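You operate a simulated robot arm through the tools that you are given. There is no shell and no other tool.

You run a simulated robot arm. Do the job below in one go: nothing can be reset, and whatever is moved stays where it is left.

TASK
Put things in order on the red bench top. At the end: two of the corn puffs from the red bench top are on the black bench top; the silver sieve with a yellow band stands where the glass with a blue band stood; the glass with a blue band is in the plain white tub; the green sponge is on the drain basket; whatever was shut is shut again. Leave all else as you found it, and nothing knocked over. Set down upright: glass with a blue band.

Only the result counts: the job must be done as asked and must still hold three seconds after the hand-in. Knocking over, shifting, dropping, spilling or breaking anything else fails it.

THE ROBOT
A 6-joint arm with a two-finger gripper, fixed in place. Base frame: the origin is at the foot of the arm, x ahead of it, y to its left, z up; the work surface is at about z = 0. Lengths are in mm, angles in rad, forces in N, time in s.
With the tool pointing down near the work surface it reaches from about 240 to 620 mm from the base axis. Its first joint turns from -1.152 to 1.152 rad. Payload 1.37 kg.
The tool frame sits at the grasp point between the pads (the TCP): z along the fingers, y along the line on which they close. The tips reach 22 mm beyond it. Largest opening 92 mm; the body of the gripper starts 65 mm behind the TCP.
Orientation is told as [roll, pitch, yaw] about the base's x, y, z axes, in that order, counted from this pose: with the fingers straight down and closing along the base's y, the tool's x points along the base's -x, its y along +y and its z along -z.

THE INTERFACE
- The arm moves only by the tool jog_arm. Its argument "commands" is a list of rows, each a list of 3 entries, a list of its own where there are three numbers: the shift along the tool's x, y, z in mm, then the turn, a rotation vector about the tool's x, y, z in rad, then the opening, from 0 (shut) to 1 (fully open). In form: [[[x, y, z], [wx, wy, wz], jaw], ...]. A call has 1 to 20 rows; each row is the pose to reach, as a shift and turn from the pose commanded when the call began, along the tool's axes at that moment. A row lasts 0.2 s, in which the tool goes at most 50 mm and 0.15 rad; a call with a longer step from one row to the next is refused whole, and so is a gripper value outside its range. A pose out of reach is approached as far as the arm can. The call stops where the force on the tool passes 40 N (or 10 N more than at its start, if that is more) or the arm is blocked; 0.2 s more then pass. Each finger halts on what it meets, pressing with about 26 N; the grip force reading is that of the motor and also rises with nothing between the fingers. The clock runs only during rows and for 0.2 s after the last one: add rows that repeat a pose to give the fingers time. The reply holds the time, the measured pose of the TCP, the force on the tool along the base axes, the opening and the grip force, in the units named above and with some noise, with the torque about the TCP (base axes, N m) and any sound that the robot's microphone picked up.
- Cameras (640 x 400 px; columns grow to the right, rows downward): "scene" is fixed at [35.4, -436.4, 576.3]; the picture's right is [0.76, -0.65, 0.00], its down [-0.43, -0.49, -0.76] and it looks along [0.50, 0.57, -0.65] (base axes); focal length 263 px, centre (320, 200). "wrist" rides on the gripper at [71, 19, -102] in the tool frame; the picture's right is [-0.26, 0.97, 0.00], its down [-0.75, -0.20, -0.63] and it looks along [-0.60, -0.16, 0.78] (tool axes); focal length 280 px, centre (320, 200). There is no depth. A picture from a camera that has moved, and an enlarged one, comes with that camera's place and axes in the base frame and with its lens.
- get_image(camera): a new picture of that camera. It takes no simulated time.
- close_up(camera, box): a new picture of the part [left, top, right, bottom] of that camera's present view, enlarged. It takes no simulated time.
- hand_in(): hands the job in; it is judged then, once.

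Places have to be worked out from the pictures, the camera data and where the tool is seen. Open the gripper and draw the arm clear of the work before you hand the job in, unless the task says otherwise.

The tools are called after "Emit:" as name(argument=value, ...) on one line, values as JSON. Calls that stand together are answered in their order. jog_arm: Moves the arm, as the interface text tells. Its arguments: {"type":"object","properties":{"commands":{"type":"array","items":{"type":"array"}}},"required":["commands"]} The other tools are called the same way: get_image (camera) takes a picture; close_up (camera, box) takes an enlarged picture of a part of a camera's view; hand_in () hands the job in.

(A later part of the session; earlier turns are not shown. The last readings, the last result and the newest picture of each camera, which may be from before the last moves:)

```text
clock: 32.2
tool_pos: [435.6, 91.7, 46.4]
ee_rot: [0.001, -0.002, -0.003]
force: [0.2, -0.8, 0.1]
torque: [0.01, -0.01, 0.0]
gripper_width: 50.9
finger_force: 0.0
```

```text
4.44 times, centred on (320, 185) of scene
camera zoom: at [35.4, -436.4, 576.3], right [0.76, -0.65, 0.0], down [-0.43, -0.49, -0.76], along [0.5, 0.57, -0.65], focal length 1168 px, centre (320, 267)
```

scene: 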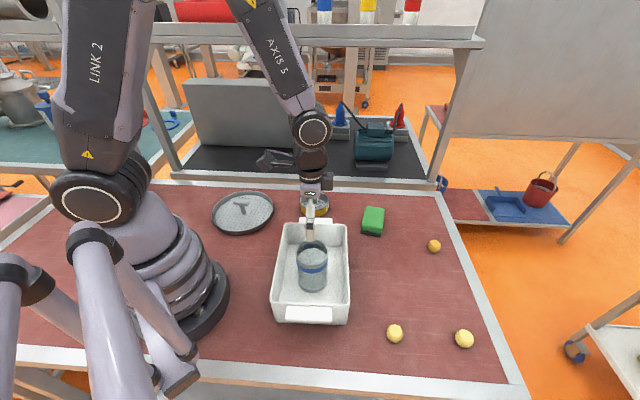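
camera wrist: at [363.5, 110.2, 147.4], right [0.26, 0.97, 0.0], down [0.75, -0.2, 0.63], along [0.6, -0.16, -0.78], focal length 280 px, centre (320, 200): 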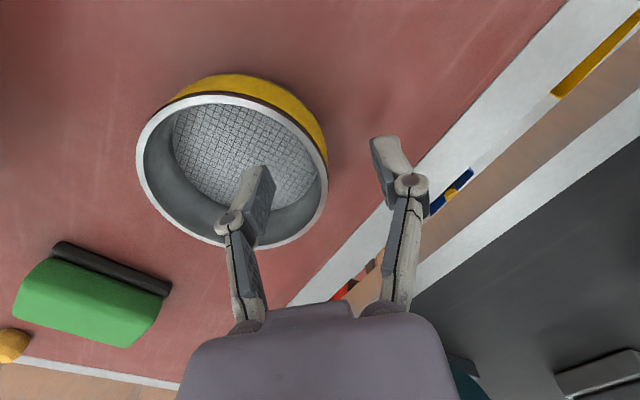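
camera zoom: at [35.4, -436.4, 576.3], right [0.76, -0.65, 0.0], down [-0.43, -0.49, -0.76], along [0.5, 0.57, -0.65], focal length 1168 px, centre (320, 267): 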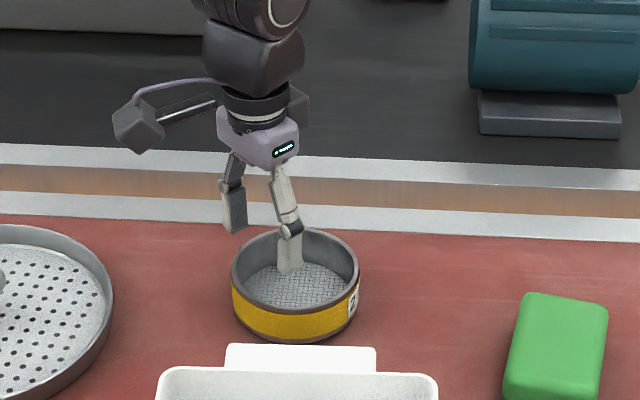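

The inner finger is inside the sieve and clear of the wall. I'll go down 10 mm more and close on the wall.

Emit:
jog_arm(commands=[[[2.5, 0, 5], [0, 0, 0], 0.55], [[2.5, 0, 10], [0, 0, 0], 0.55], [[2.5, 0, 10], [0, 0, 0], 0.55], [[2.5, 0, 10], [0, 0, 0], 0.3], [[2.5, 0, 10], [0, 0, 0], 0.15], [[2.5, 0, 10], [0, 0, 0], 0.05], [[2.5, 0, 10], [0, 0, 0], 0], [[2.5, 0, 10], [0, 0, 0], 0], [[2.5, 0, 10], [0, 0, 0], 0]])

Emit:
get_image(camera="wrist")

```text
clock: 34.2
tool_pos: [431.7, 91.2, 36.5]
ee_rot: [0.0, -0.003, -0.001]
force: [0.7, 0.1, 0.2]
torque: [0.05, -0.03, 0.02]
gripper_width: 5.9
finger_force: 26.2
```

```text
taken
camera wrist: at [360.7, 109.9, 137.9], right [0.26, 0.97, 0.0], down [0.75, -0.2, 0.63], along [0.6, -0.16, -0.78], focal length 280 px, centre (320, 200)
```

wrist: 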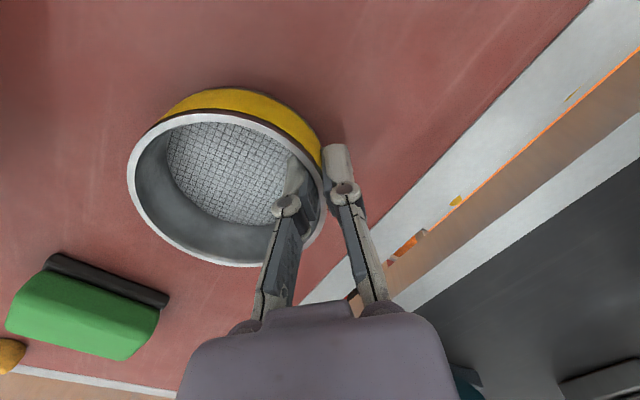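

I'm gripping the 6 mm wall. Next is a slow lift and a check.

Emit:
jog_arm(commands=[[[0, 0, -1.5], [0, 0, 0], 0], [[0, 0, -4], [0, 0, 0], 0], [[0, 0, -8], [0, 0, 0], 0], [[0, 0, -15], [0, 0, 0], 0], [[0, 0, -25], [0, 0, 0], 0], [[0, 0, -40], [0, 0, 0], 0], [[0, 0, -60], [0, 0, 0], 0], [[0, 0, -85], [0, 0, 0], 0], [[0, 0, -110], [0, 0, 0], 0], [[0, 0, -130], [0, 0, 0], 0], [[0, 0, -140], [0, 0, 0], 0], [[0, 0, -140], [0, 0, 0], 0]])

Emit:
get_image(camera="wrist")

Emit:
get_image(camera="scene")

```text
clock: 36.8
tool_pos: [430.2, 92.1, 177.1]
ee_rot: [0.0, -0.001, 0.0]
force: [-0.8, 0.3, -1.1]
torque: [0.03, -0.01, 0.01]
gripper_width: 6.0
finger_force: 25.9
```

```text
taken
camera wrist: at [359.6, 111.3, 278.0], right [0.26, 0.97, 0.0], down [0.75, -0.2, 0.63], along [0.6, -0.16, -0.78], focal length 280 px, centre (320, 200)
```

wrist: 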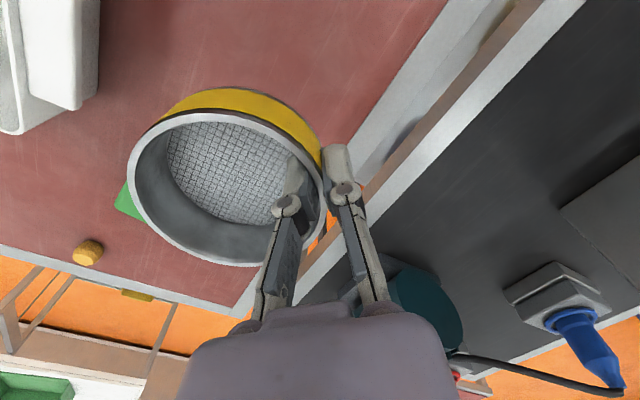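

```text
taken
```

scene: 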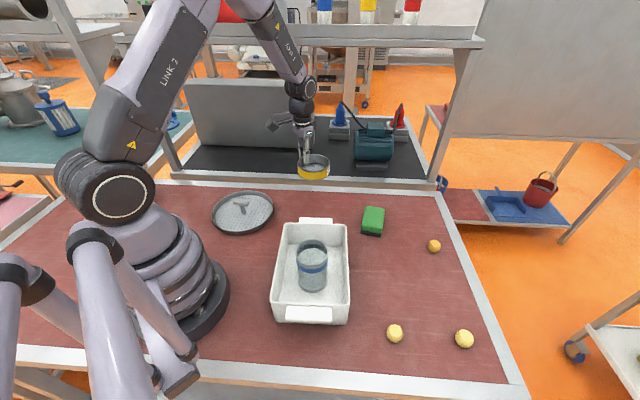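

The sieve is held level. I'm carrying it across to above the glass's old spot, with a TCP target of (448,-263).

Emit:
jog_arm(commands=[[[0, -8, 0], [0, 0, 0], 0], [[-1, -25, 0], [0, 0, 0], 0], [[-2, -50, 0], [0, 0, 0], 0], [[-4, -80, 0], [0, 0, 0], 0], [[-5, -110, 0], [0, 0, 0], 0], [[-7, -140, 0], [0, 0, 0], 0], [[-8, -170, 0], [0, 0, 0], 0], [[-10, -200, 0], [0, 0, 0], 0], [[-11, -230, 0], [0, 0, 0], 0], [[-13, -260, 0], [0, 0, 0], 0], [[-14, -290, 0], [0, 0, 0], 0], [[-15, -315, 0], [0, 0, 0], 0], [[-16, -335, 0], [0, 0, 0], 0], [[-17, -348, 0], [0, 0, 0], 0], [[-17, -354.5, 0], [0, 0, 0], 0], [[-17, -354.5, 0], [0, 0, 0], 0]])

Emit:
get_image(camera="scene")

Emit:
get_image(camera="wrist")

```text
clock: 40.2
tool_pos: [450.2, -262.7, 177.5]
ee_rot: [0.001, -0.002, 0.0]
force: [0.2, 0.7, -0.7]
torque: [0.07, -0.01, -0.02]
gripper_width: 6.0
finger_force: 25.9
```

```text
taken
```

scene: 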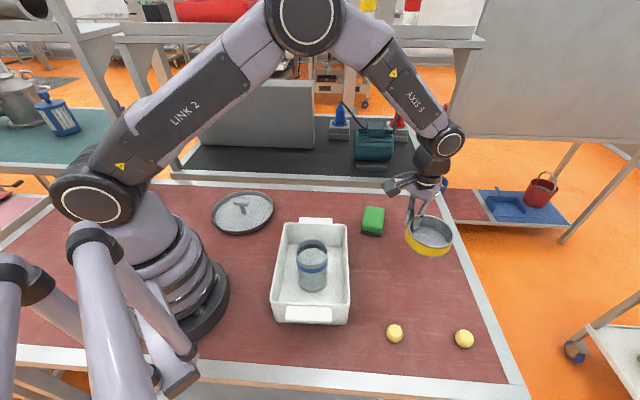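

```text
taken
camera wrist: at [378.0, -243.4, 277.9], right [0.26, 0.97, 0.0], down [0.75, -0.2, 0.63], along [0.6, -0.16, -0.78], focal length 280 px, centre (320, 200)
```

wrist: 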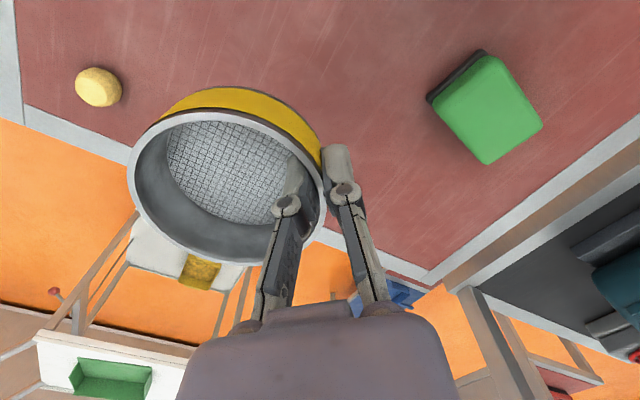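

Above the target. I'll lower to about 3 mm above the bench.

Emit:
jog_arm(commands=[[[0, 0, 10], [0, 0, 0], 0], [[0, 0, 30], [0, 0, 0], 0], [[0, 0, 55], [0, 0, 0], 0], [[0, 0, 80], [0, 0, 0], 0], [[0, 0, 105], [0, 0, 0], 0], [[0, 0, 122], [0, 0, 0], 0], [[0, 0, 132], [0, 0, 0], 0], [[0, 0, 137], [0, 0, 0], 0], [[0, 0, 137], [0, 0, 0], 0]])

Emit:
jog_arm(commands=[[[0, 0, 1], [0, 0, 0], 0], [[0, 0, 2], [0, 0, 0], 0], [[0, 0, 2], [0, 0, 0], 0]])

Emit:
close_up(camera="scene", box=[360, 200, 480, 300])

```text
clock: 42.2
tool_pos: [448.1, -263.2, 38.1]
ee_rot: [0.001, 0.0, 0.0]
force: [-0.1, -0.2, -1.4]
torque: [0.03, 0.03, 0.01]
gripper_width: 5.9
finger_force: 26.2
```

```text
clock: 43.0
tool_pos: [447.8, -263.4, 36.7]
ee_rot: [-0.002, -0.003, 0.001]
force: [-1.0, -0.3, 0.3]
torque: [-0.05, 0.0, -0.03]
gripper_width: 6.1
finger_force: 26.2
```

```text
4.00 times, centred on (420, 250) of scene
camera zoom: at [35.4, -436.4, 576.3], right [0.76, -0.65, 0.0], down [-0.43, -0.49, -0.76], along [0.5, 0.57, -0.65], focal length 1052 px, centre (-80, 0)
```

zoom: 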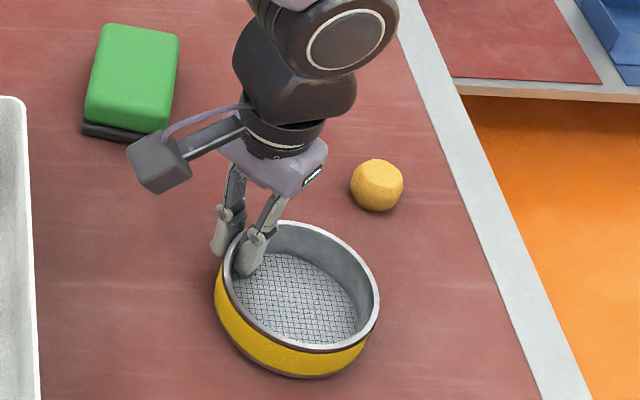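

The sieve is on the bench (its weight is off the tool) and centred on the old glass spot to within a few mm. I'll nudge 0.5 mm down, open, and withdraw upward.

Emit:
jog_arm(commands=[[[0, 0, 0.5], [0, 0, 0], 0], [[0, 0, 0.5], [0, 0, 0], 0.15], [[0, 0, 0.5], [0, 0, 0], 0.35], [[0, 0, 0.5], [0, 0, 0], 0.5], [[0, 0, 0.5], [0, 0, 0], 0.5], [[0, 0, -10], [0, 0, 0], 0.5], [[0, 0, -30], [0, 0, 0], 0.5], [[0, 0, -65], [0, 0, 0], 0.5], [[0, 0, -110], [0, 0, 0], 0.5], [[0, 0, -150], [0, 0, 0], 0.5], [[0, 0, -150], [0, 0, 0], 0.5]])

Emit:
get_image(camera="scene")

Emit:
get_image(camera="wrist")

```text
clock: 45.4
tool_pos: [448.1, -263.6, 185.6]
ee_rot: [-0.001, -0.001, -0.001]
force: [-0.2, 0.9, -0.5]
torque: [0.0, -0.02, 0.03]
gripper_width: 46.2
finger_force: 0.0
```

```text
taken
```

scene: 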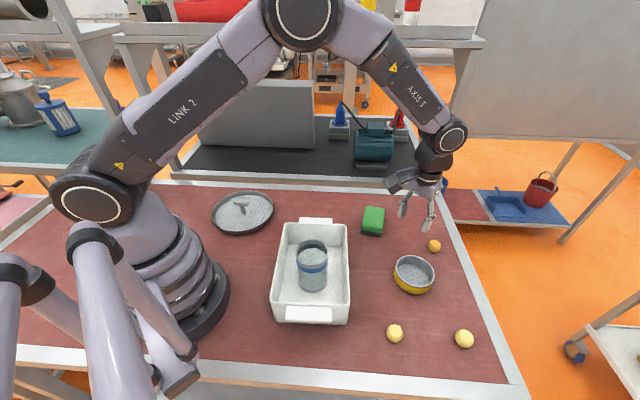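

```text
taken
camera wrist: at [377.7, -244.8, 287.3], right [0.26, 0.97, 0.0], down [0.75, -0.2, 0.63], along [0.6, -0.16, -0.78], focal length 280 px, centre (320, 200)
```

wrist: 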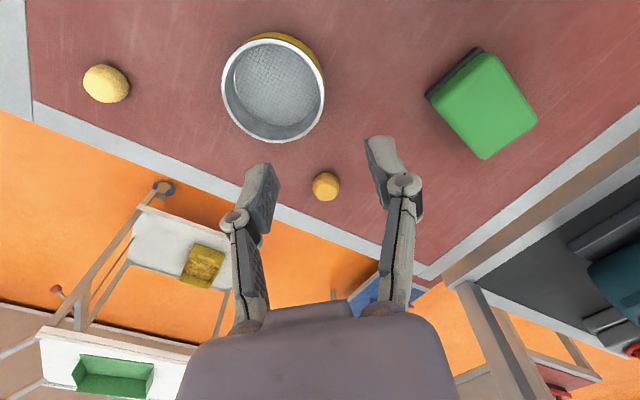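

The sieve is placed. Now the sponge: I'll zoom in on it from here to get its pose.

Emit:
close_up(camera="wrist", box=[400, 30, 560, 180])

Emit:
close_up(camera="scene", box=[340, 190, 410, 250])

Emit:
close_up(camera="scene", box=[195, 180, 295, 245])

```text
2.67 times, centred on (480, 105) of wrist
camera zoom: at [377.7, -244.8, 287.3], right [0.26, 0.97, 0.0], down [0.75, -0.2, 0.63], along [0.6, -0.16, -0.78], focal length 748 px, centre (-107, 453)
```

zoom: 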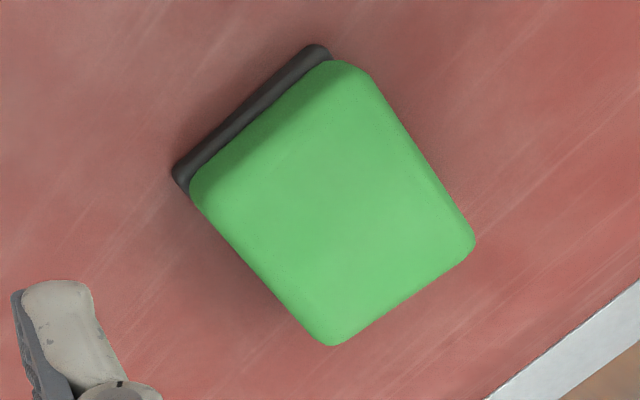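

```text
6.67 times, centred on (375, 220) of scene
camera zoom: at [35.4, -436.4, 576.3], right [0.76, -0.65, 0.0], down [-0.43, -0.49, -0.76], along [0.5, 0.57, -0.65], focal length 1752 px, centre (-47, 67)
```

zoom: 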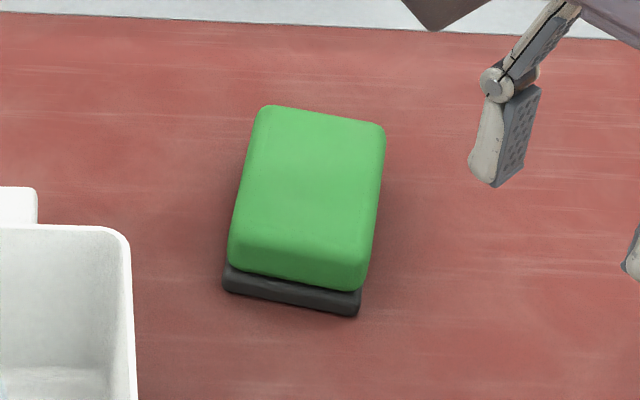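

```text
6.15 times, centred on (245, 212) of scene
camera zoom: at [35.4, -436.4, 576.3], right [0.76, -0.65, 0.0], down [-0.43, -0.49, -0.76], along [0.5, 0.57, -0.65], focal length 1618 px, centre (782, 123)
```

zoom: 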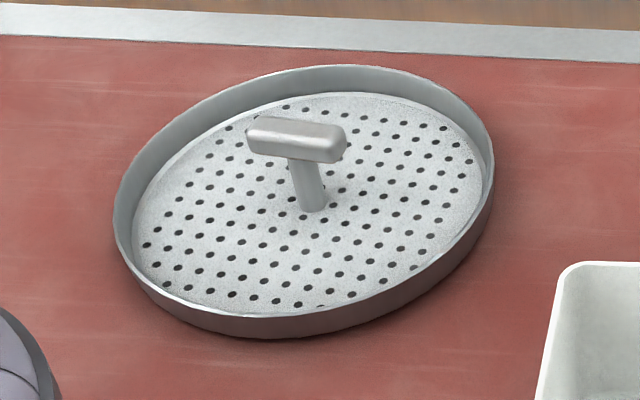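

Estimates: the sponge is about 92×54 and 33 mm high, centre near (514,-121), long axis at az 0.595. The basket stem is at (246.5,174), disc radius 88, with the crossbar along az -50°. The sponge should sit parallel to the crossbar, offset outward, so I'll grip it 35 mm from its centre to keep the fingers clear of the crossbar. I'm moving above that grip point.

Emit:
jog_arm(commands=[[[-16, 27, 8], [0, 0, -0.099], 0.6], [[-32, 54, 15], [0, 0, -0.198], 0.7], [[-48, 81, 23], [0, 0, -0.297], 0.85], [[-64, 108, 30], [0, 0, -0.397], 0.85], [[-80, 135, 38], [0, 0, -0.496], 0.85], [[-95.4, 161.8, 45.6], [0, 0, -0.595], 0.85], [[-95.4, 161.8, 45.6], [0, 0, -0.595], 0.85]])

Emit:
get_image(camera="wrist")

Emit:
close_up(camera="wrist", box=[220, 0, 420, 150])

```text
clock: 47.0
tool_pos: [542.7, -101.5, 138.3]
ee_rot: [-0.001, 0.0, 0.597]
force: [0.9, 1.1, 0.0]
torque: [0.02, 0.0, 0.0]
gripper_width: 78.4
finger_force: 0.1
```

```text
taken
camera wrist: at [472.9, -125.7, 239.1], right [-0.33, 0.95, 0.0], down [0.74, 0.25, 0.63], along [0.59, 0.2, -0.78], focal length 280 px, centre (320, 200)
```

wrist: 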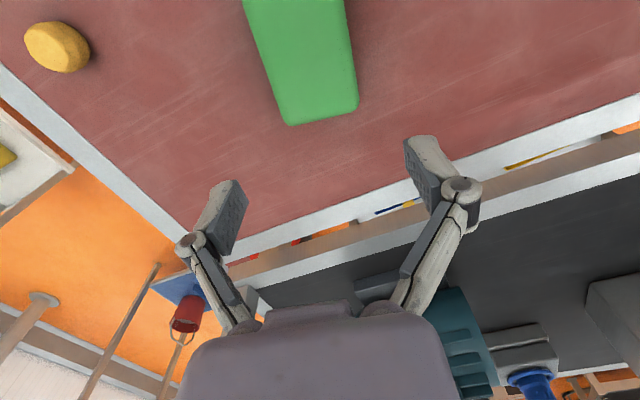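

```text
2.67 times, centred on (320, 75) of wrist
camera zoom: at [472.9, -125.7, 239.1], right [-0.33, 0.95, 0.0], down [0.74, 0.25, 0.63], along [0.59, 0.2, -0.78], focal length 748 px, centre (320, 533)
```

zoom: 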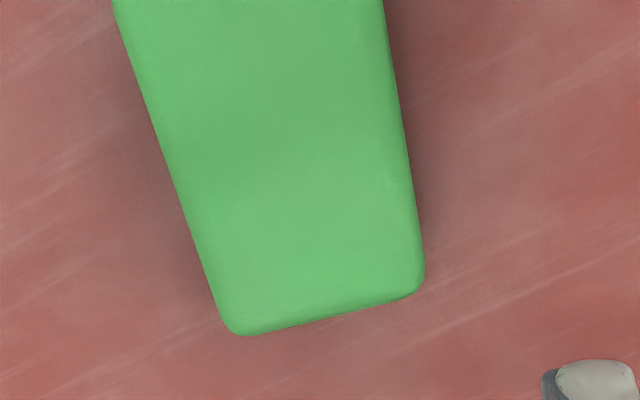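

The sponge end is about 13 mm beyond the TCP and nearly centred laterally. I'll make a small correction, descend to z≈35 and grip.

Emit:
jog_arm(commands=[[[-1, -1.7, 25], [0, 0, 0.02], 0.85], [[-1, -1.7, 55], [0, 0, 0.02], 0.85], [[-1, -1.7, 80], [0, 0, 0.02], 0.85], [[-1, -1.7, 96], [0, 0, 0.02], 0.85], [[-1, -1.7, 103], [0, 0, 0.02], 0.85], [[-1, -1.7, 103], [0, 0, 0.02], 0.85], [[-1, -1.7, 103], [0, 0, 0.02], 0.5], [[-1, -1.7, 103], [0, 0, 0.02], 0.3], [[-1, -1.7, 103], [0, 0, 0.02], 0.3], [[-1, -1.7, 103], [0, 0, 0.02], 0.3]])

Emit:
get_image(camera="wrist")

Emit:
close_up(camera="scene", box=[340, 160, 440, 250])

```text
clock: 49.2
tool_pos: [545.2, -102.3, 39.0]
ee_rot: [-0.001, -0.001, 0.576]
force: [-0.1, 1.8, 3.8]
torque: [0.02, 0.05, -0.04]
gripper_width: 58.7
finger_force: 26.3
```

```text
taken
camera wrist: at [474.7, -124.8, 139.8], right [-0.31, 0.95, 0.0], down [0.74, 0.24, 0.63], along [0.6, 0.19, -0.78], focal length 280 px, centre (320, 200)
```

wrist: 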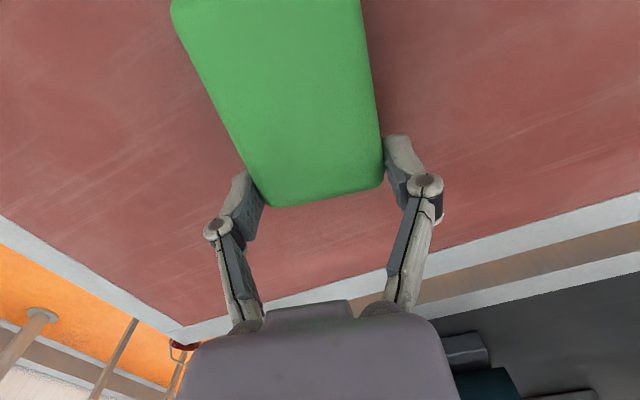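

```text
4.44 times, centred on (390, 205) of scene
camera zoom: at [35.4, -436.4, 576.3], right [0.76, -0.65, 0.0], down [-0.43, -0.49, -0.76], along [0.5, 0.57, -0.65], focal length 1168 px, centre (9, 178)
```

zoom: 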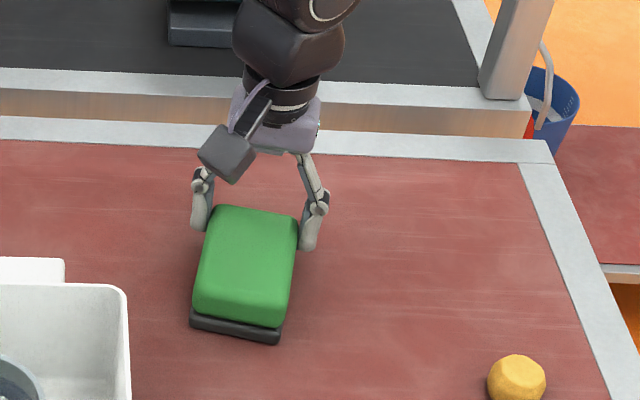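

I have the sponge, 58.7 mm wide, gripped about 14 mm from its end. I'll lift slowly and check.

Emit:
jog_arm(commands=[[[0, 0, -1.5], [0, 0, 0], 0.3], [[0, 0, -4], [0, 0, 0], 0.3], [[0, 0, -8], [0, 0, 0], 0.3], [[0, 0, -14], [0, 0, 0], 0.3], [[0, 0, -25], [0, 0, 0], 0.3], [[0, 0, -40], [0, 0, 0], 0.3], [[0, 0, -60], [0, 0, 0], 0.3], [[0, 0, -85], [0, 0, 0], 0.3], [[0, 0, -105], [0, 0, 0], 0.3], [[0, 0, -120], [0, 0, 0], 0.3], [[0, 0, -120], [0, 0, 0], 0.3]])

Emit:
get_image(camera="wrist")

Emit:
close_up(camera="scene", box=[320, 80, 460, 210])

```text
clock: 51.6
tool_pos: [544.4, -102.5, 158.8]
ee_rot: [-0.002, 0.002, 0.574]
force: [-0.2, 0.2, -0.5]
torque: [0.04, 0.0, 0.0]
gripper_width: 59.2
finger_force: 26.0
```

```text
taken
camera wrist: at [473.8, -124.9, 259.7], right [-0.31, 0.95, 0.0], down [0.74, 0.24, 0.63], along [0.6, 0.19, -0.78], focal length 280 px, centre (320, 200)
```

wrist: 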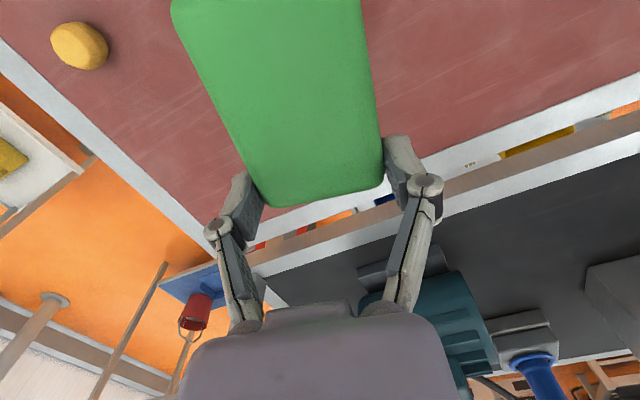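

```text
3.08 times, centred on (390, 145) of scene
camera zoom: at [35.4, -436.4, 576.3], right [0.76, -0.65, 0.0], down [-0.43, -0.49, -0.76], along [0.5, 0.57, -0.65], focal length 809 px, centre (105, 369)
```

zoom: 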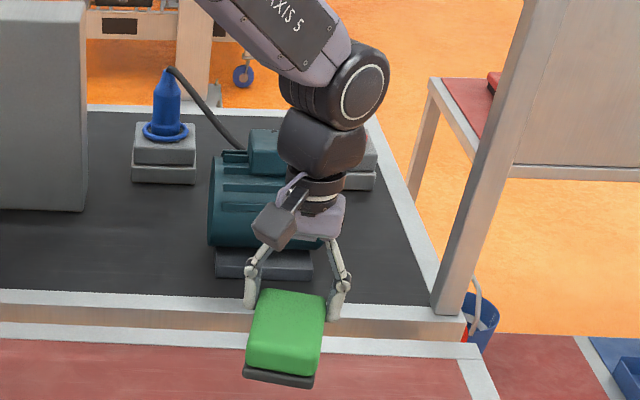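

The sponge hangs level. I'm carrying it over the basket while turning it parallel to the crossbar (yaw ≈ -0.868, TCP ≈ (300,173)).

Emit:
jog_arm(commands=[[[2, 12, 0], [0, 0, 0.05], 0.3], [[6, 38, 0], [0, 0, 0.15], 0.3], [[11, 70, 0], [0, 0, 0.27], 0.3], [[16, 103, 0], [0, 0, 0.4], 0.3], [[21, 137, 0], [0, 0, 0.53], 0.3], [[26, 171, 0], [0, 0, 0.66], 0.3], [[31, 205, 0], [0, 0, 0.79], 0.3], [[36, 239, 0], [0, 0, 0.92], 0.3], [[41, 273, 0], [0, 0, 1.05], 0.3], [[46, 306, 0], [0, 0, 1.18], 0.3], [[50, 335, 0], [0, 0, 1.3], 0.3], [[53, 355, 0], [0, 0, 1.4], 0.3], [[54.9, 364.4, 0], [0, 0, 1.444], 0.3], [[54.9, 364.4, 0], [0, 0, 1.444], 0.3]])

Emit:
get_image(camera="wrist")

Emit:
get_image(camera="scene")

```text
clock: 54.6
tool_pos: [300.7, 173.1, 157.4]
ee_rot: [0.001, -0.003, -0.87]
force: [-0.2, 0.3, -0.3]
torque: [0.01, 0.01, -0.01]
gripper_width: 59.1
finger_force: 26.2
```

```text
taken
camera wrist: at [270.5, 240.1, 259.6], right [0.91, 0.42, 0.0], down [0.33, -0.71, 0.63], along [0.27, -0.57, -0.78], focal length 280 px, centre (320, 200)
```

wrist: 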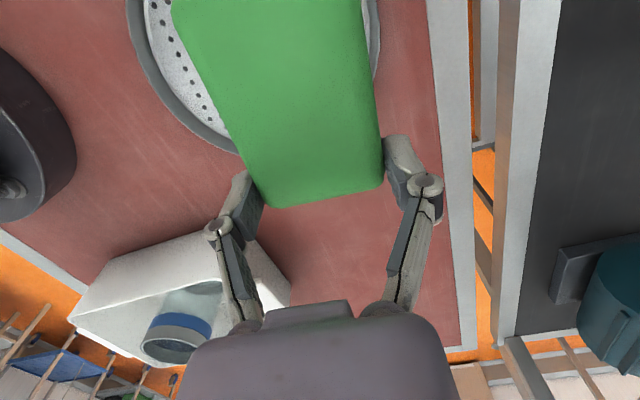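

```text
taken
```

scene: 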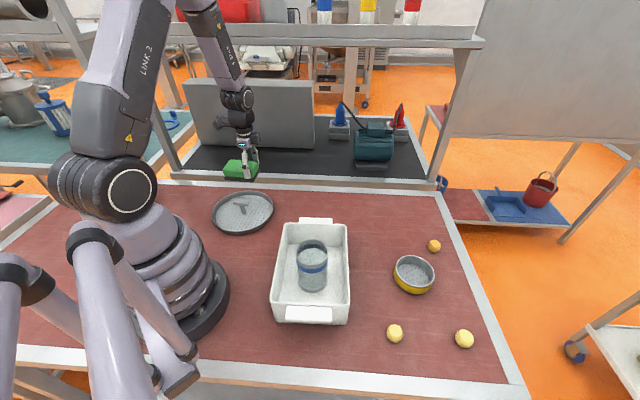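

The sponge is over the basket. I'll zoom in to verify the basket centre from the rim seen around the sponge.

Emit:
close_up(camera="wrist", box=[110, 0, 270, 170])

Emit:
close_up(camera="wrist", box=[330, 0, 450, 110])

Emit:
close_up(camera="scene", box=[200, 120, 300, 240])

```text
2.35 times, centred on (190, 85) of wrist
camera zoom: at [270.5, 240.1, 259.6], right [0.91, 0.42, 0.0], down [0.33, -0.71, 0.63], along [0.27, -0.57, -0.78], focal length 660 px, centre (626, 471)
```

zoom: 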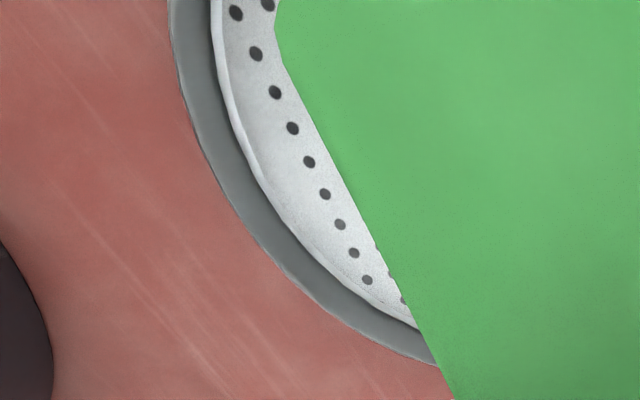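

```text
3.64 times, centred on (390, 55) of wrist
camera zoom: at [270.5, 240.1, 259.6], right [0.91, 0.42, 0.0], down [0.33, -0.71, 0.63], along [0.27, -0.57, -0.78], focal length 1020 px, centre (66, 727)
```

zoom: 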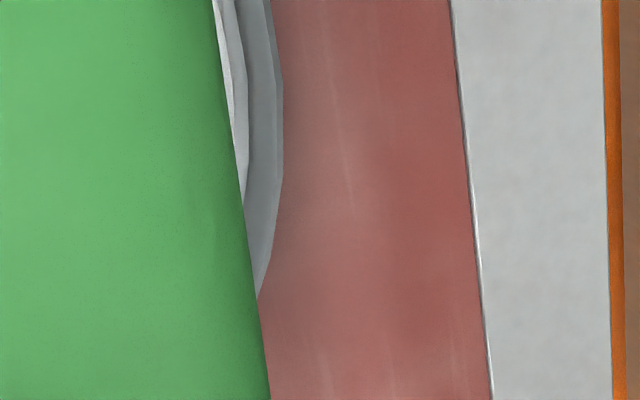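

```text
3.33 times, centred on (250, 180) of scene
camera zoom: at [35.4, -436.4, 576.3], right [0.76, -0.65, 0.0], down [-0.43, -0.49, -0.76], along [0.5, 0.57, -0.65], focal length 876 px, centre (553, 267)
```

zoom: 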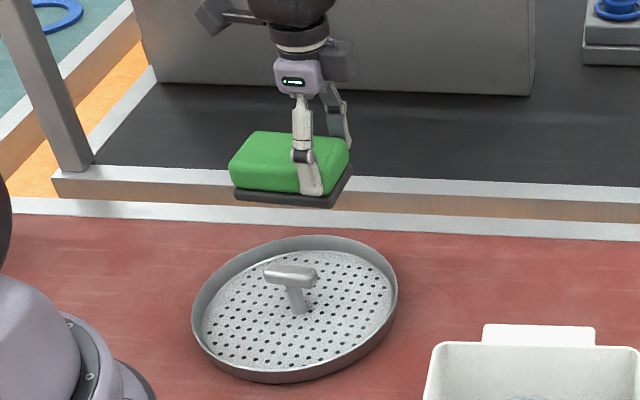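

Basket centre confirmed at (247,174). Relative to the TCP the stem is 36 mm back and 41 mm inward, as planned. I'll lower to just above the handle height and check again.

Emit:
jog_arm(commands=[[[0, 0.8, 10], [0, 0, 0], 0.3], [[0, 0.8, 25], [0, 0, 0], 0.3], [[0, 0.8, 40], [0, 0, 0], 0.3], [[0, 0.8, 52], [0, 0, 0], 0.3], [[0, 0.8, 57], [0, 0, 0], 0.3], [[0, 0.8, 57], [0, 0, 0], 0.3]])

Emit:
close_up(camera="scene", box=[195, 150, 295, 240])

Emit:
get_image(camera="wrist")

```text
clock: 56.0
tool_pos: [301.1, 175.6, 100.9]
ee_rot: [0.004, -0.001, -0.87]
force: [0.7, -0.1, 0.1]
torque: [-0.03, 0.0, 0.0]
gripper_width: 58.8
finger_force: 25.5
```

```text
4.44 times, centred on (245, 195) of scene
camera zoom: at [35.4, -436.4, 576.3], right [0.76, -0.65, 0.0], down [-0.43, -0.49, -0.76], along [0.5, 0.57, -0.65], focal length 1168 px, centre (653, 222)
```

zoom: 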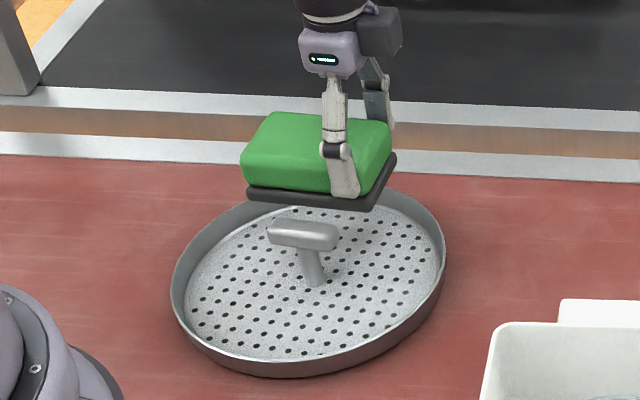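

```text
taken
camera wrist: at [270.2, 241.2, 202.1], right [0.91, 0.42, 0.0], down [0.33, -0.71, 0.63], along [0.27, -0.57, -0.78], focal length 280 px, centre (320, 200)
```

wrist: 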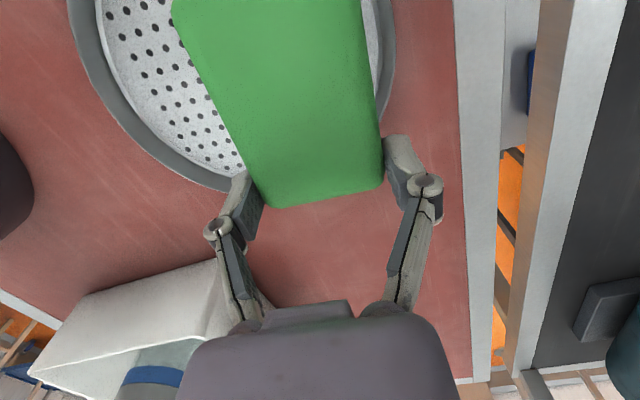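

The wrist data puts the sponge at a 42 mm offset from the stem, while the scene view suggests a bit more. I'll lower until it's just above the rim and re-evaluate there.

Emit:
jog_arm(commands=[[[0, 0, 8], [0, 0, 0], 0.3], [[0, 0, 18], [0, 0, 0], 0.3], [[0, 0, 28], [0, 0, 0], 0.3], [[0, 0, 36], [0, 0, 0], 0.3], [[0, 0, 36], [0, 0, 0], 0.3]])

Emit:
close_up(camera="scene", box=[195, 165, 295, 240])

Emit:
get_image(camera="wrist")

```text
clock: 57.2
tool_pos: [303.5, 175.0, 65.1]
ee_rot: [0.002, -0.002, -0.869]
force: [0.3, 0.2, -0.4]
torque: [-0.01, -0.03, 0.0]
gripper_width: 58.9
finger_force: 25.9
```

```text
5.33 times, centred on (245, 202) of scene
camera zoom: at [35.4, -436.4, 576.3], right [0.76, -0.65, 0.0], down [-0.43, -0.49, -0.76], along [0.5, 0.57, -0.65], focal length 1402 px, centre (720, 187)
```

zoom: 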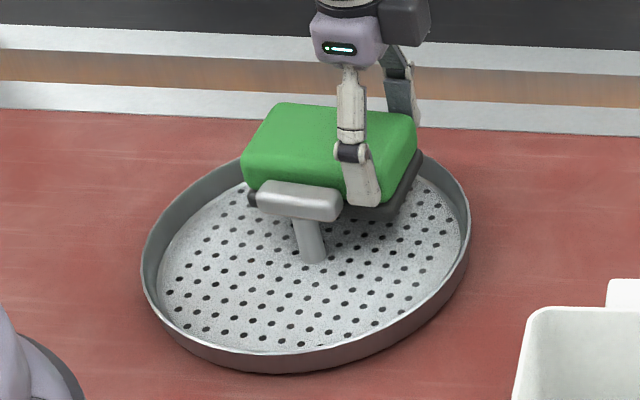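

```text
taken
camera wrist: at [271.3, 240.5, 166.1], right [0.91, 0.42, 0.0], down [0.33, -0.71, 0.63], along [0.27, -0.57, -0.78], focal length 280 px, centre (320, 200)
```

wrist: 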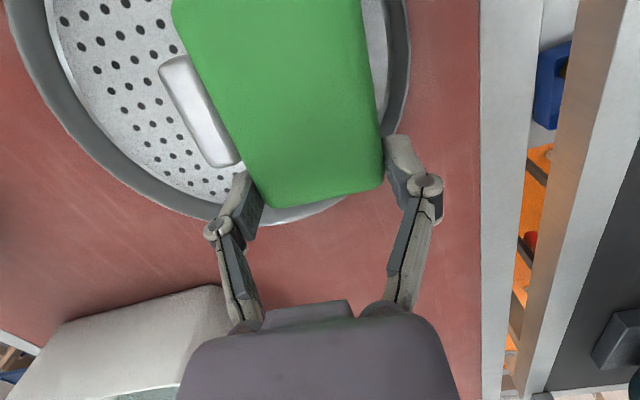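

The sponge sits beside the crossbar with a small gap, and nothing touches. By my numbers it fits inside the disc. I'll shift 1 mm toward centre and lower most of the remaining way.

Emit:
jog_arm(commands=[[[1, -0.5, 4], [0, 0, 0], 0.3], [[1, -0.5, 8], [0, 0, 0], 0.3], [[1, -0.5, 12], [0, 0, 0], 0.3], [[1, -0.5, 15], [0, 0, 0], 0.3], [[1, -0.5, 15], [0, 0, 0], 0.3]])

Emit:
get_image(camera="wrist")

Emit:
close_up(camera="scene", box=[195, 165, 295, 240])

```text
clock: 58.4
tool_pos: [301.1, 174.8, 49.6]
ee_rot: [0.0, -0.001, -0.869]
force: [-2.3, -0.3, 6.3]
torque: [0.04, 0.35, -0.25]
gripper_width: 58.8
finger_force: 25.9
```

```text
taken
camera wrist: at [269.9, 240.8, 151.1], right [0.91, 0.42, 0.0], down [0.33, -0.71, 0.63], along [0.27, -0.57, -0.78], focal length 280 px, centre (320, 200)
```

wrist: 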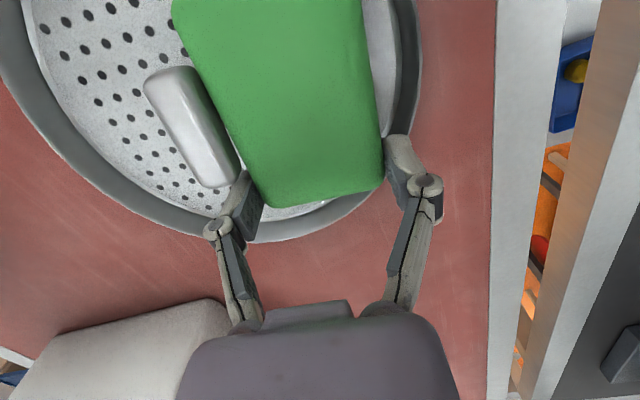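

```text
5.33 times, centred on (245, 202) of scene
camera zoom: at [35.4, -436.4, 576.3], right [0.76, -0.65, 0.0], down [-0.43, -0.49, -0.76], along [0.5, 0.57, -0.65], focal length 1402 px, centre (720, 187)
```

zoom: 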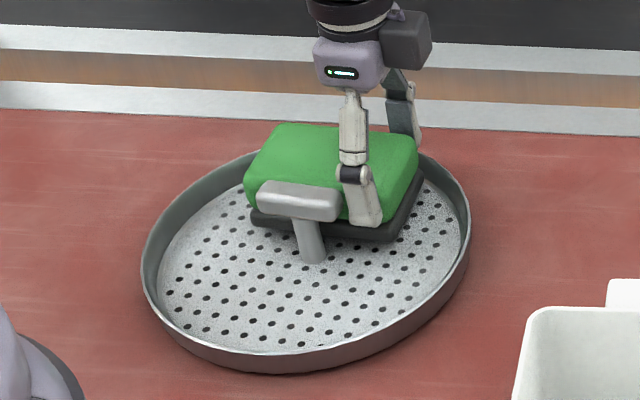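

A 6 N upward force appeared, so something may be touching. I'll zoom in on the finger/crossbar region before going further.

Emit:
close_up(camera="wrist", box=[130, 50, 290, 260])

Emit:
close_up(camera="scene", box=[225, 180, 275, 215])

Emit:
jog_arm(commands=[[[0, 0, 0], [0, 0, 0], 0.3]])

```text
1.90 times, centred on (210, 155) of wrist
camera zoom: at [269.9, 240.8, 151.1], right [0.91, 0.42, 0.0], down [0.33, -0.71, 0.63], along [0.27, -0.57, -0.78], focal length 534 px, centre (530, 286)
```

zoom: 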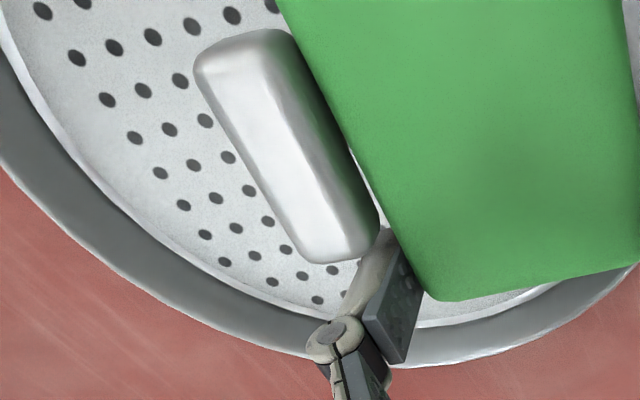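

```text
11.43 times, centred on (250, 198) of scene
camera zoom: at [35.4, -436.4, 576.3], right [0.76, -0.65, 0.0], down [-0.43, -0.49, -0.76], along [0.5, 0.57, -0.65], focal length 3004 px, centre (1120, 229)
```

zoom: 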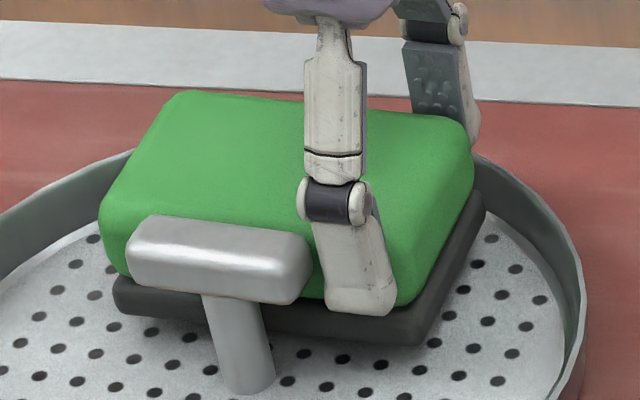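

```text
clock: 58.8
tool_pos: [300.6, 175.2, 49.0]
ee_rot: [0.002, -0.003, -0.867]
force: [-0.8, 0.5, -1.2]
torque: [-0.05, 0.04, -0.08]
gripper_width: 58.8
finger_force: 26.1
```

The force has gone; it was a brief rub. Continuing down in 1 mm steps.

Emit:
jog_arm(commands=[[[0, 0, 1], [0, 0, 0], 0.3], [[0, 0, 2], [0, 0, 0], 0.3], [[0, 0, 3], [0, 0, 0], 0.3], [[0, 0, 3], [0, 0, 0], 0.3]])

Emit:
close_up(camera="scene", box=[220, 175, 280, 220])

```text
clock: 59.8
tool_pos: [301.7, 175.7, 47.1]
ee_rot: [0.0, -0.002, -0.868]
force: [-2.1, 0.5, 2.8]
torque: [0.03, 0.15, -0.19]
gripper_width: 58.9
finger_force: 26.0
```

```text
8.89 times, centred on (250, 198) of scene
camera zoom: at [35.4, -436.4, 576.3], right [0.76, -0.65, 0.0], down [-0.43, -0.49, -0.76], along [0.5, 0.57, -0.65], focal length 2337 px, centre (942, 222)
```

zoom: 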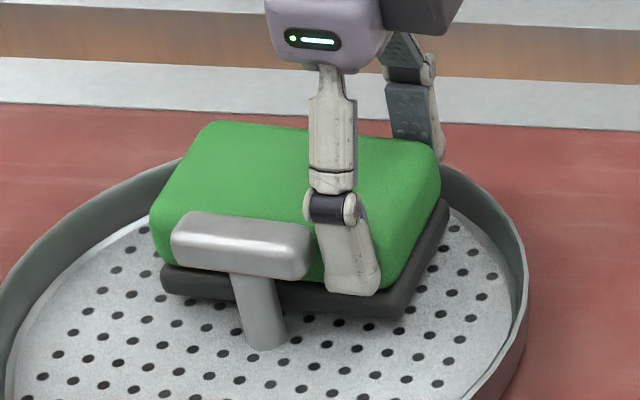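

Emit:
jog_arm(commands=[[[0, 0, 0], [0, 0, 0], 0.3], [[0, 0, 0], [0, 0, 0], 0.3]])

Emit:
close_up(camera="wrist", box=[200, 0, 440, 260])

```text
clock: 60.4
tool_pos: [302.1, 174.5, 47.1]
ee_rot: [0.0, -0.002, -0.869]
force: [-0.2, 0.8, 0.5]
torque: [0.02, 0.1, -0.13]
gripper_width: 58.8
finger_force: 25.7
```

```text
1.54 times, centred on (320, 130) of wrist
camera zoom: at [269.8, 241.0, 148.1], right [0.91, 0.42, 0.0], down [0.33, -0.71, 0.63], along [0.27, -0.57, -0.78], focal length 431 px, centre (320, 308)
```

zoom: 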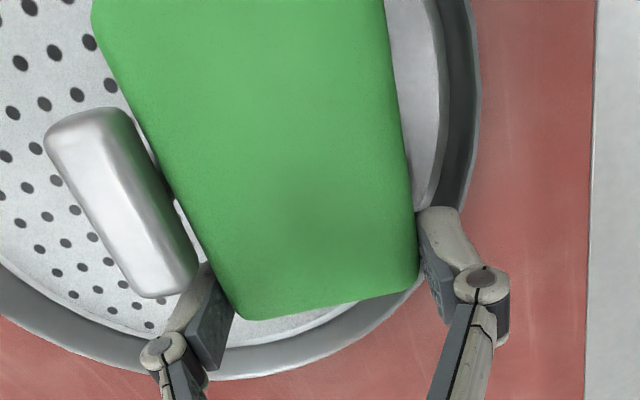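

The sponge side is rubbing the crossbar, and there's still about 5 mm spare on the outer side. I'll shift it 2 mm outward and continue lowering.

Emit:
jog_arm(commands=[[[0, 1, 0], [0, 0, 0], 0.3], [[0, 2, 0], [0, 0, 0], 0.3], [[0, 2, 1], [0, 0, 0], 0.3], [[0, 2, 2], [0, 0, 0], 0.3], [[0, 2, 2], [0, 0, 0], 0.3]])

Emit:
jog_arm(commands=[[[0, 0, 1], [0, 0, 0], 0.3], [[0, 0, 2], [0, 0, 0], 0.3], [[0, 0, 2], [0, 0, 0], 0.3]])

```text
clock: 61.6
tool_pos: [302.9, 176.5, 45.9]
ee_rot: [0.001, -0.002, -0.869]
force: [-0.8, 0.2, 0.0]
torque: [0.01, 0.03, 0.03]
gripper_width: 59.0
finger_force: 26.4
```

```text
clock: 62.4
tool_pos: [302.5, 175.9, 42.5]
ee_rot: [0.002, 0.0, -0.87]
force: [-0.3, 0.0, -1.1]
torque: [0.03, 0.04, -0.02]
gripper_width: 58.8
finger_force: 25.7
```

Free again. A few more 1 mm steps until it touches the disc.

Emit:
jog_arm(commands=[[[0, 0, 1], [0, 0, 0], 0.3], [[0, 0, 1], [0, 0, 0], 0.3]])

Emit:
jog_arm(commands=[[[0, 0, 1], [0, 0, 0], 0.3], [[0, 0, 1], [0, 0, 0], 0.3]])

Emit:
close_up(camera="scene", box=[220, 175, 280, 220])

```text
clock: 63.0
tool_pos: [303.6, 175.9, 43.0]
ee_rot: [0.001, -0.001, -0.868]
force: [-0.3, -0.3, 2.8]
torque: [-0.04, -0.01, 0.0]
gripper_width: 58.8
finger_force: 25.7
```

```text
clock: 63.6
tool_pos: [303.1, 175.1, 41.6]
ee_rot: [0.002, -0.001, -0.87]
force: [-1.4, -3.9, 28.5]
torque: [-0.08, 0.1, 0.01]
gripper_width: 59.2
finger_force: 25.9
```

```text
8.89 times, centred on (250, 198) of scene
camera zoom: at [35.3, -436.4, 576.3], right [0.76, -0.65, 0.0], down [-0.43, -0.49, -0.76], along [0.5, 0.57, -0.65], focal length 2337 px, centre (942, 222)
```

zoom: 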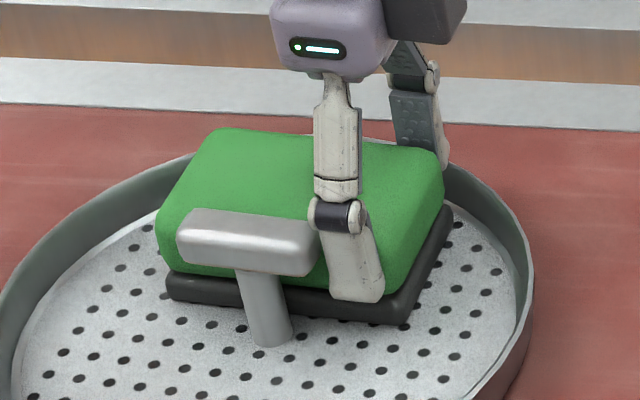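

The sponge is flat on the disc (28 N on pressing). I'll back off 1 mm, open moderately, and rise.

Emit:
jog_arm(commands=[[[0, 0, -1], [0, 0, 0], 0.3], [[0, 0, -1.3], [0, 0, 0], 0.66], [[0, 0, -1.3], [0, 0, 0], 0.72], [[0, 0, -1.3], [0, 0, 0], 0.78], [[0, 0, -1.3], [0, 0, 0], 0.8], [[0, 0, -6], [0, 0, 0], 0.8], [[0, 0, -16], [0, 0, 0], 0.8], [[0, 0, -40], [0, 0, 0], 0.8], [[0, 0, -80], [0, 0, 0], 0.8], [[0, 0, -120], [0, 0, 0], 0.8], [[0, 0, -120], [0, 0, 0], 0.8]])

Emit:
get_image(camera="wrist")

Emit:
get_image(camera="scene")

```text
clock: 66.0
tool_pos: [302.7, 176.4, 161.8]
ee_rot: [0.0, -0.004, -0.871]
force: [-0.1, 0.3, 0.5]
torque: [0.03, 0.03, 0.02]
gripper_width: 73.6
finger_force: 0.0
```

```text
taken
camera wrist: at [270.4, 242.3, 263.2], right [0.91, 0.42, 0.0], down [0.33, -0.71, 0.63], along [0.27, -0.57, -0.78], focal length 280 px, centre (320, 200)
```

wrist: 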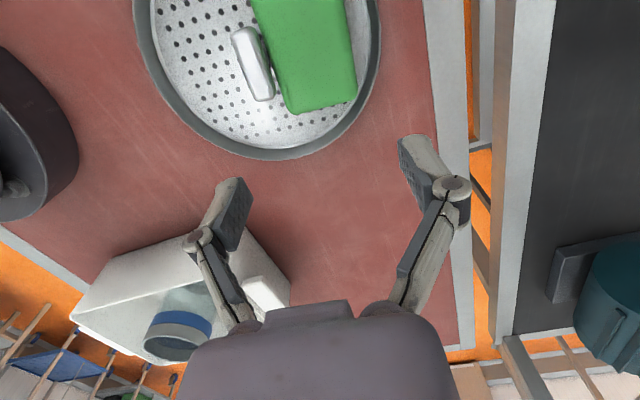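

```text
taken
```

scene: 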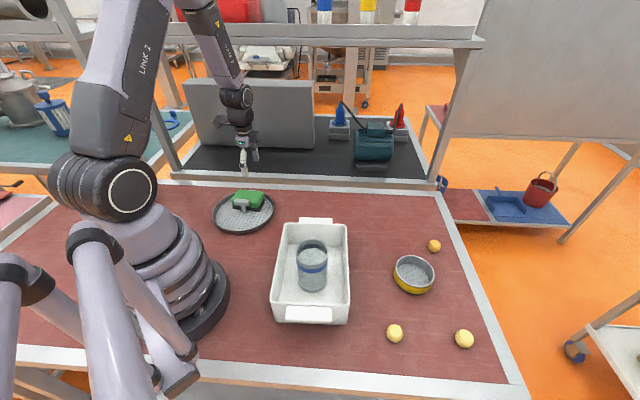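

The sponge lies flat in the drain basket beside its handle. Now the puffs: A is at about (305,-362) and B at about (404,-461), with scene and wrist agreeing. I'm moving above puff A, passing well over the glass.

Emit:
jog_arm(commands=[[[-5, -4, -20], [0, 0, 0], 0.8], [[-25, -21, -45], [0, 0, 0], 0.8], [[-55, -46, -55], [0, 0, 0], 0.8], [[-86, -72, -55], [0, 0, -0.02], 0.8], [[-117, -97, -55], [0, 0, -0.04], 0.8], [[-148, -123, -55], [0, 0, -0.06], 0.8], [[-179, -149, -55], [0, 0, -0.08], 0.8], [[-210, -175, -55], [0, 0, -0.1], 0.75], [[-241, -200, -55], [0, 0, -0.12], 0.75], [[-272, -226, -55], [0, 0, -0.12], 0.75], [[-303, -252, -50], [0, 0, -0.12], 0.75], [[-334, -278, -40], [0, 0, -0.12], 0.75], [[-365, -304, -20], [0, 0, -0.12], 0.75], [[-395, -328, 0], [0, 0, -0.12], 0.75], [[-414, -344.3, 12], [0, 0, -0.12], 0.75], [[-414, -344.3, 12], [0, 0, -0.12], 0.75]])

Emit:
get_image(camera="wrist")

Emit:
close_up(camera="wrist", box=[260, 30, 380, 130])

```text
clock: 69.4
tool_pos: [308.1, -362.2, 150.0]
ee_rot: [0.0, -0.001, -0.751]
force: [-0.2, -1.0, 0.3]
torque: [0.0, 0.01, -0.02]
gripper_width: 69.0
finger_force: 0.1
```

```text
taken
camera wrist: at [268.3, -300.5, 251.2], right [0.85, 0.53, 0.0], down [0.41, -0.66, 0.63], along [0.33, -0.53, -0.78], focal length 280 px, centre (320, 200)
```

wrist: 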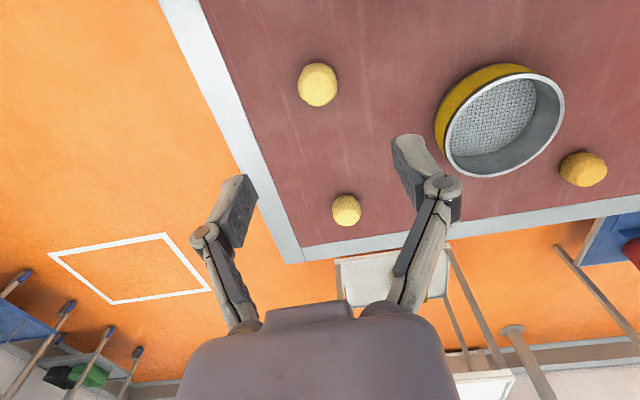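

```text
4.00 times, centred on (320, 80) of wrist
camera zoom: at [268.3, -300.5, 251.2], right [0.85, 0.53, 0.0], down [0.41, -0.66, 0.63], along [0.33, -0.53, -0.78], focal length 1122 px, centre (320, 680)
```

zoom: 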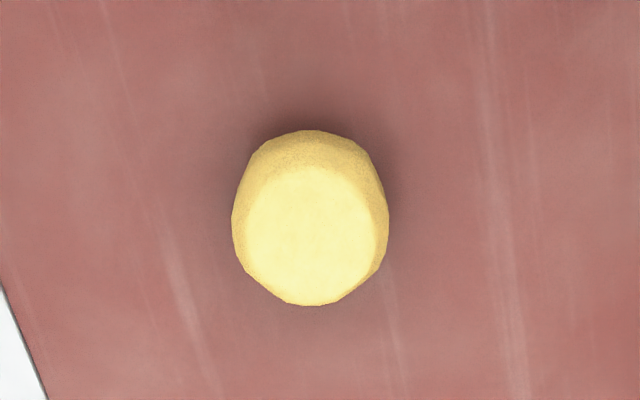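

Puff A is about 32 mm across and 3 mm behind the TCP. I'll correct, descend to z≈27 and close gently on it.

Emit:
jog_arm(commands=[[[2.9, -1.3, 30], [0, 0, 0], 0.75], [[2.9, -1.3, 65], [0, 0, 0], 0.75], [[2.9, -1.3, 95], [0, 0, 0], 0.7], [[2.9, -1.3, 115], [0, 0, 0], 0.65], [[2.9, -1.3, 123], [0, 0, 0], 0.65], [[2.9, -1.3, 123], [0, 0, 0], 0.65], [[2.9, -1.3, 123], [0, 0, 0], 0.45], [[2.9, -1.3, 123], [0, 0, 0], 0.3], [[2.9, -1.3, 123], [0, 0, 0], 0.3], [[2.9, -1.3, 123], [0, 0, 0], 0.3]])

Emit:
get_image(camera="wrist")

Emit:
close_up(camera="scene", box=[350, 270, 450, 360])

```text
clock: 71.6
tool_pos: [304.1, -361.4, 26.7]
ee_rot: [0.0, -0.003, -0.749]
force: [0.1, 0.6, 0.5]
torque: [0.0, 0.06, -0.02]
gripper_width: 30.0
finger_force: 12.7
```

```text
taken
camera wrist: at [264.6, -299.0, 127.6], right [0.85, 0.53, 0.0], down [0.41, -0.66, 0.63], along [0.33, -0.53, -0.78], focal length 280 px, centre (320, 200)
```

wrist: 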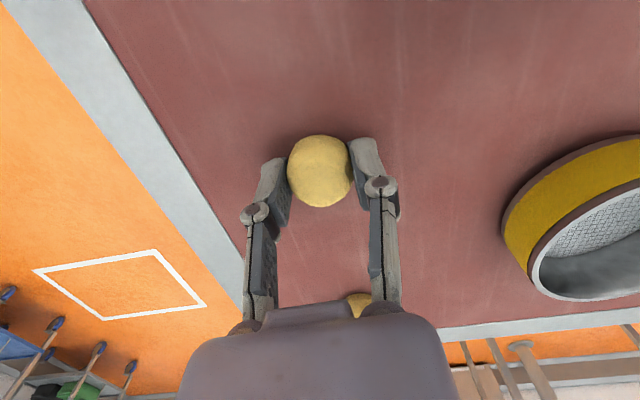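

```text
4.44 times, centred on (400, 315) of scene
camera zoom: at [35.4, -436.4, 576.3], right [0.76, -0.65, 0.0], down [-0.43, -0.49, -0.76], along [0.5, 0.57, -0.65], focal length 1168 px, centre (-36, -311)
```

zoom: 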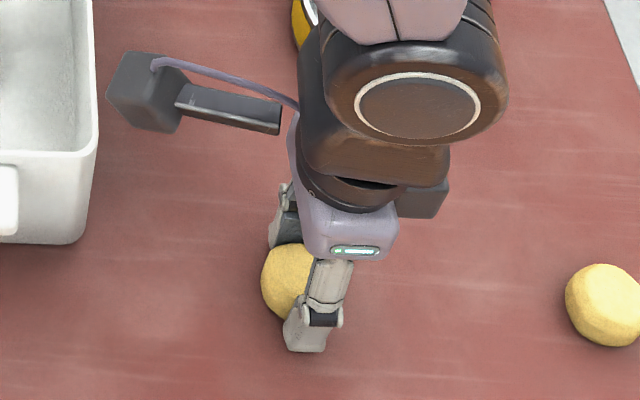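

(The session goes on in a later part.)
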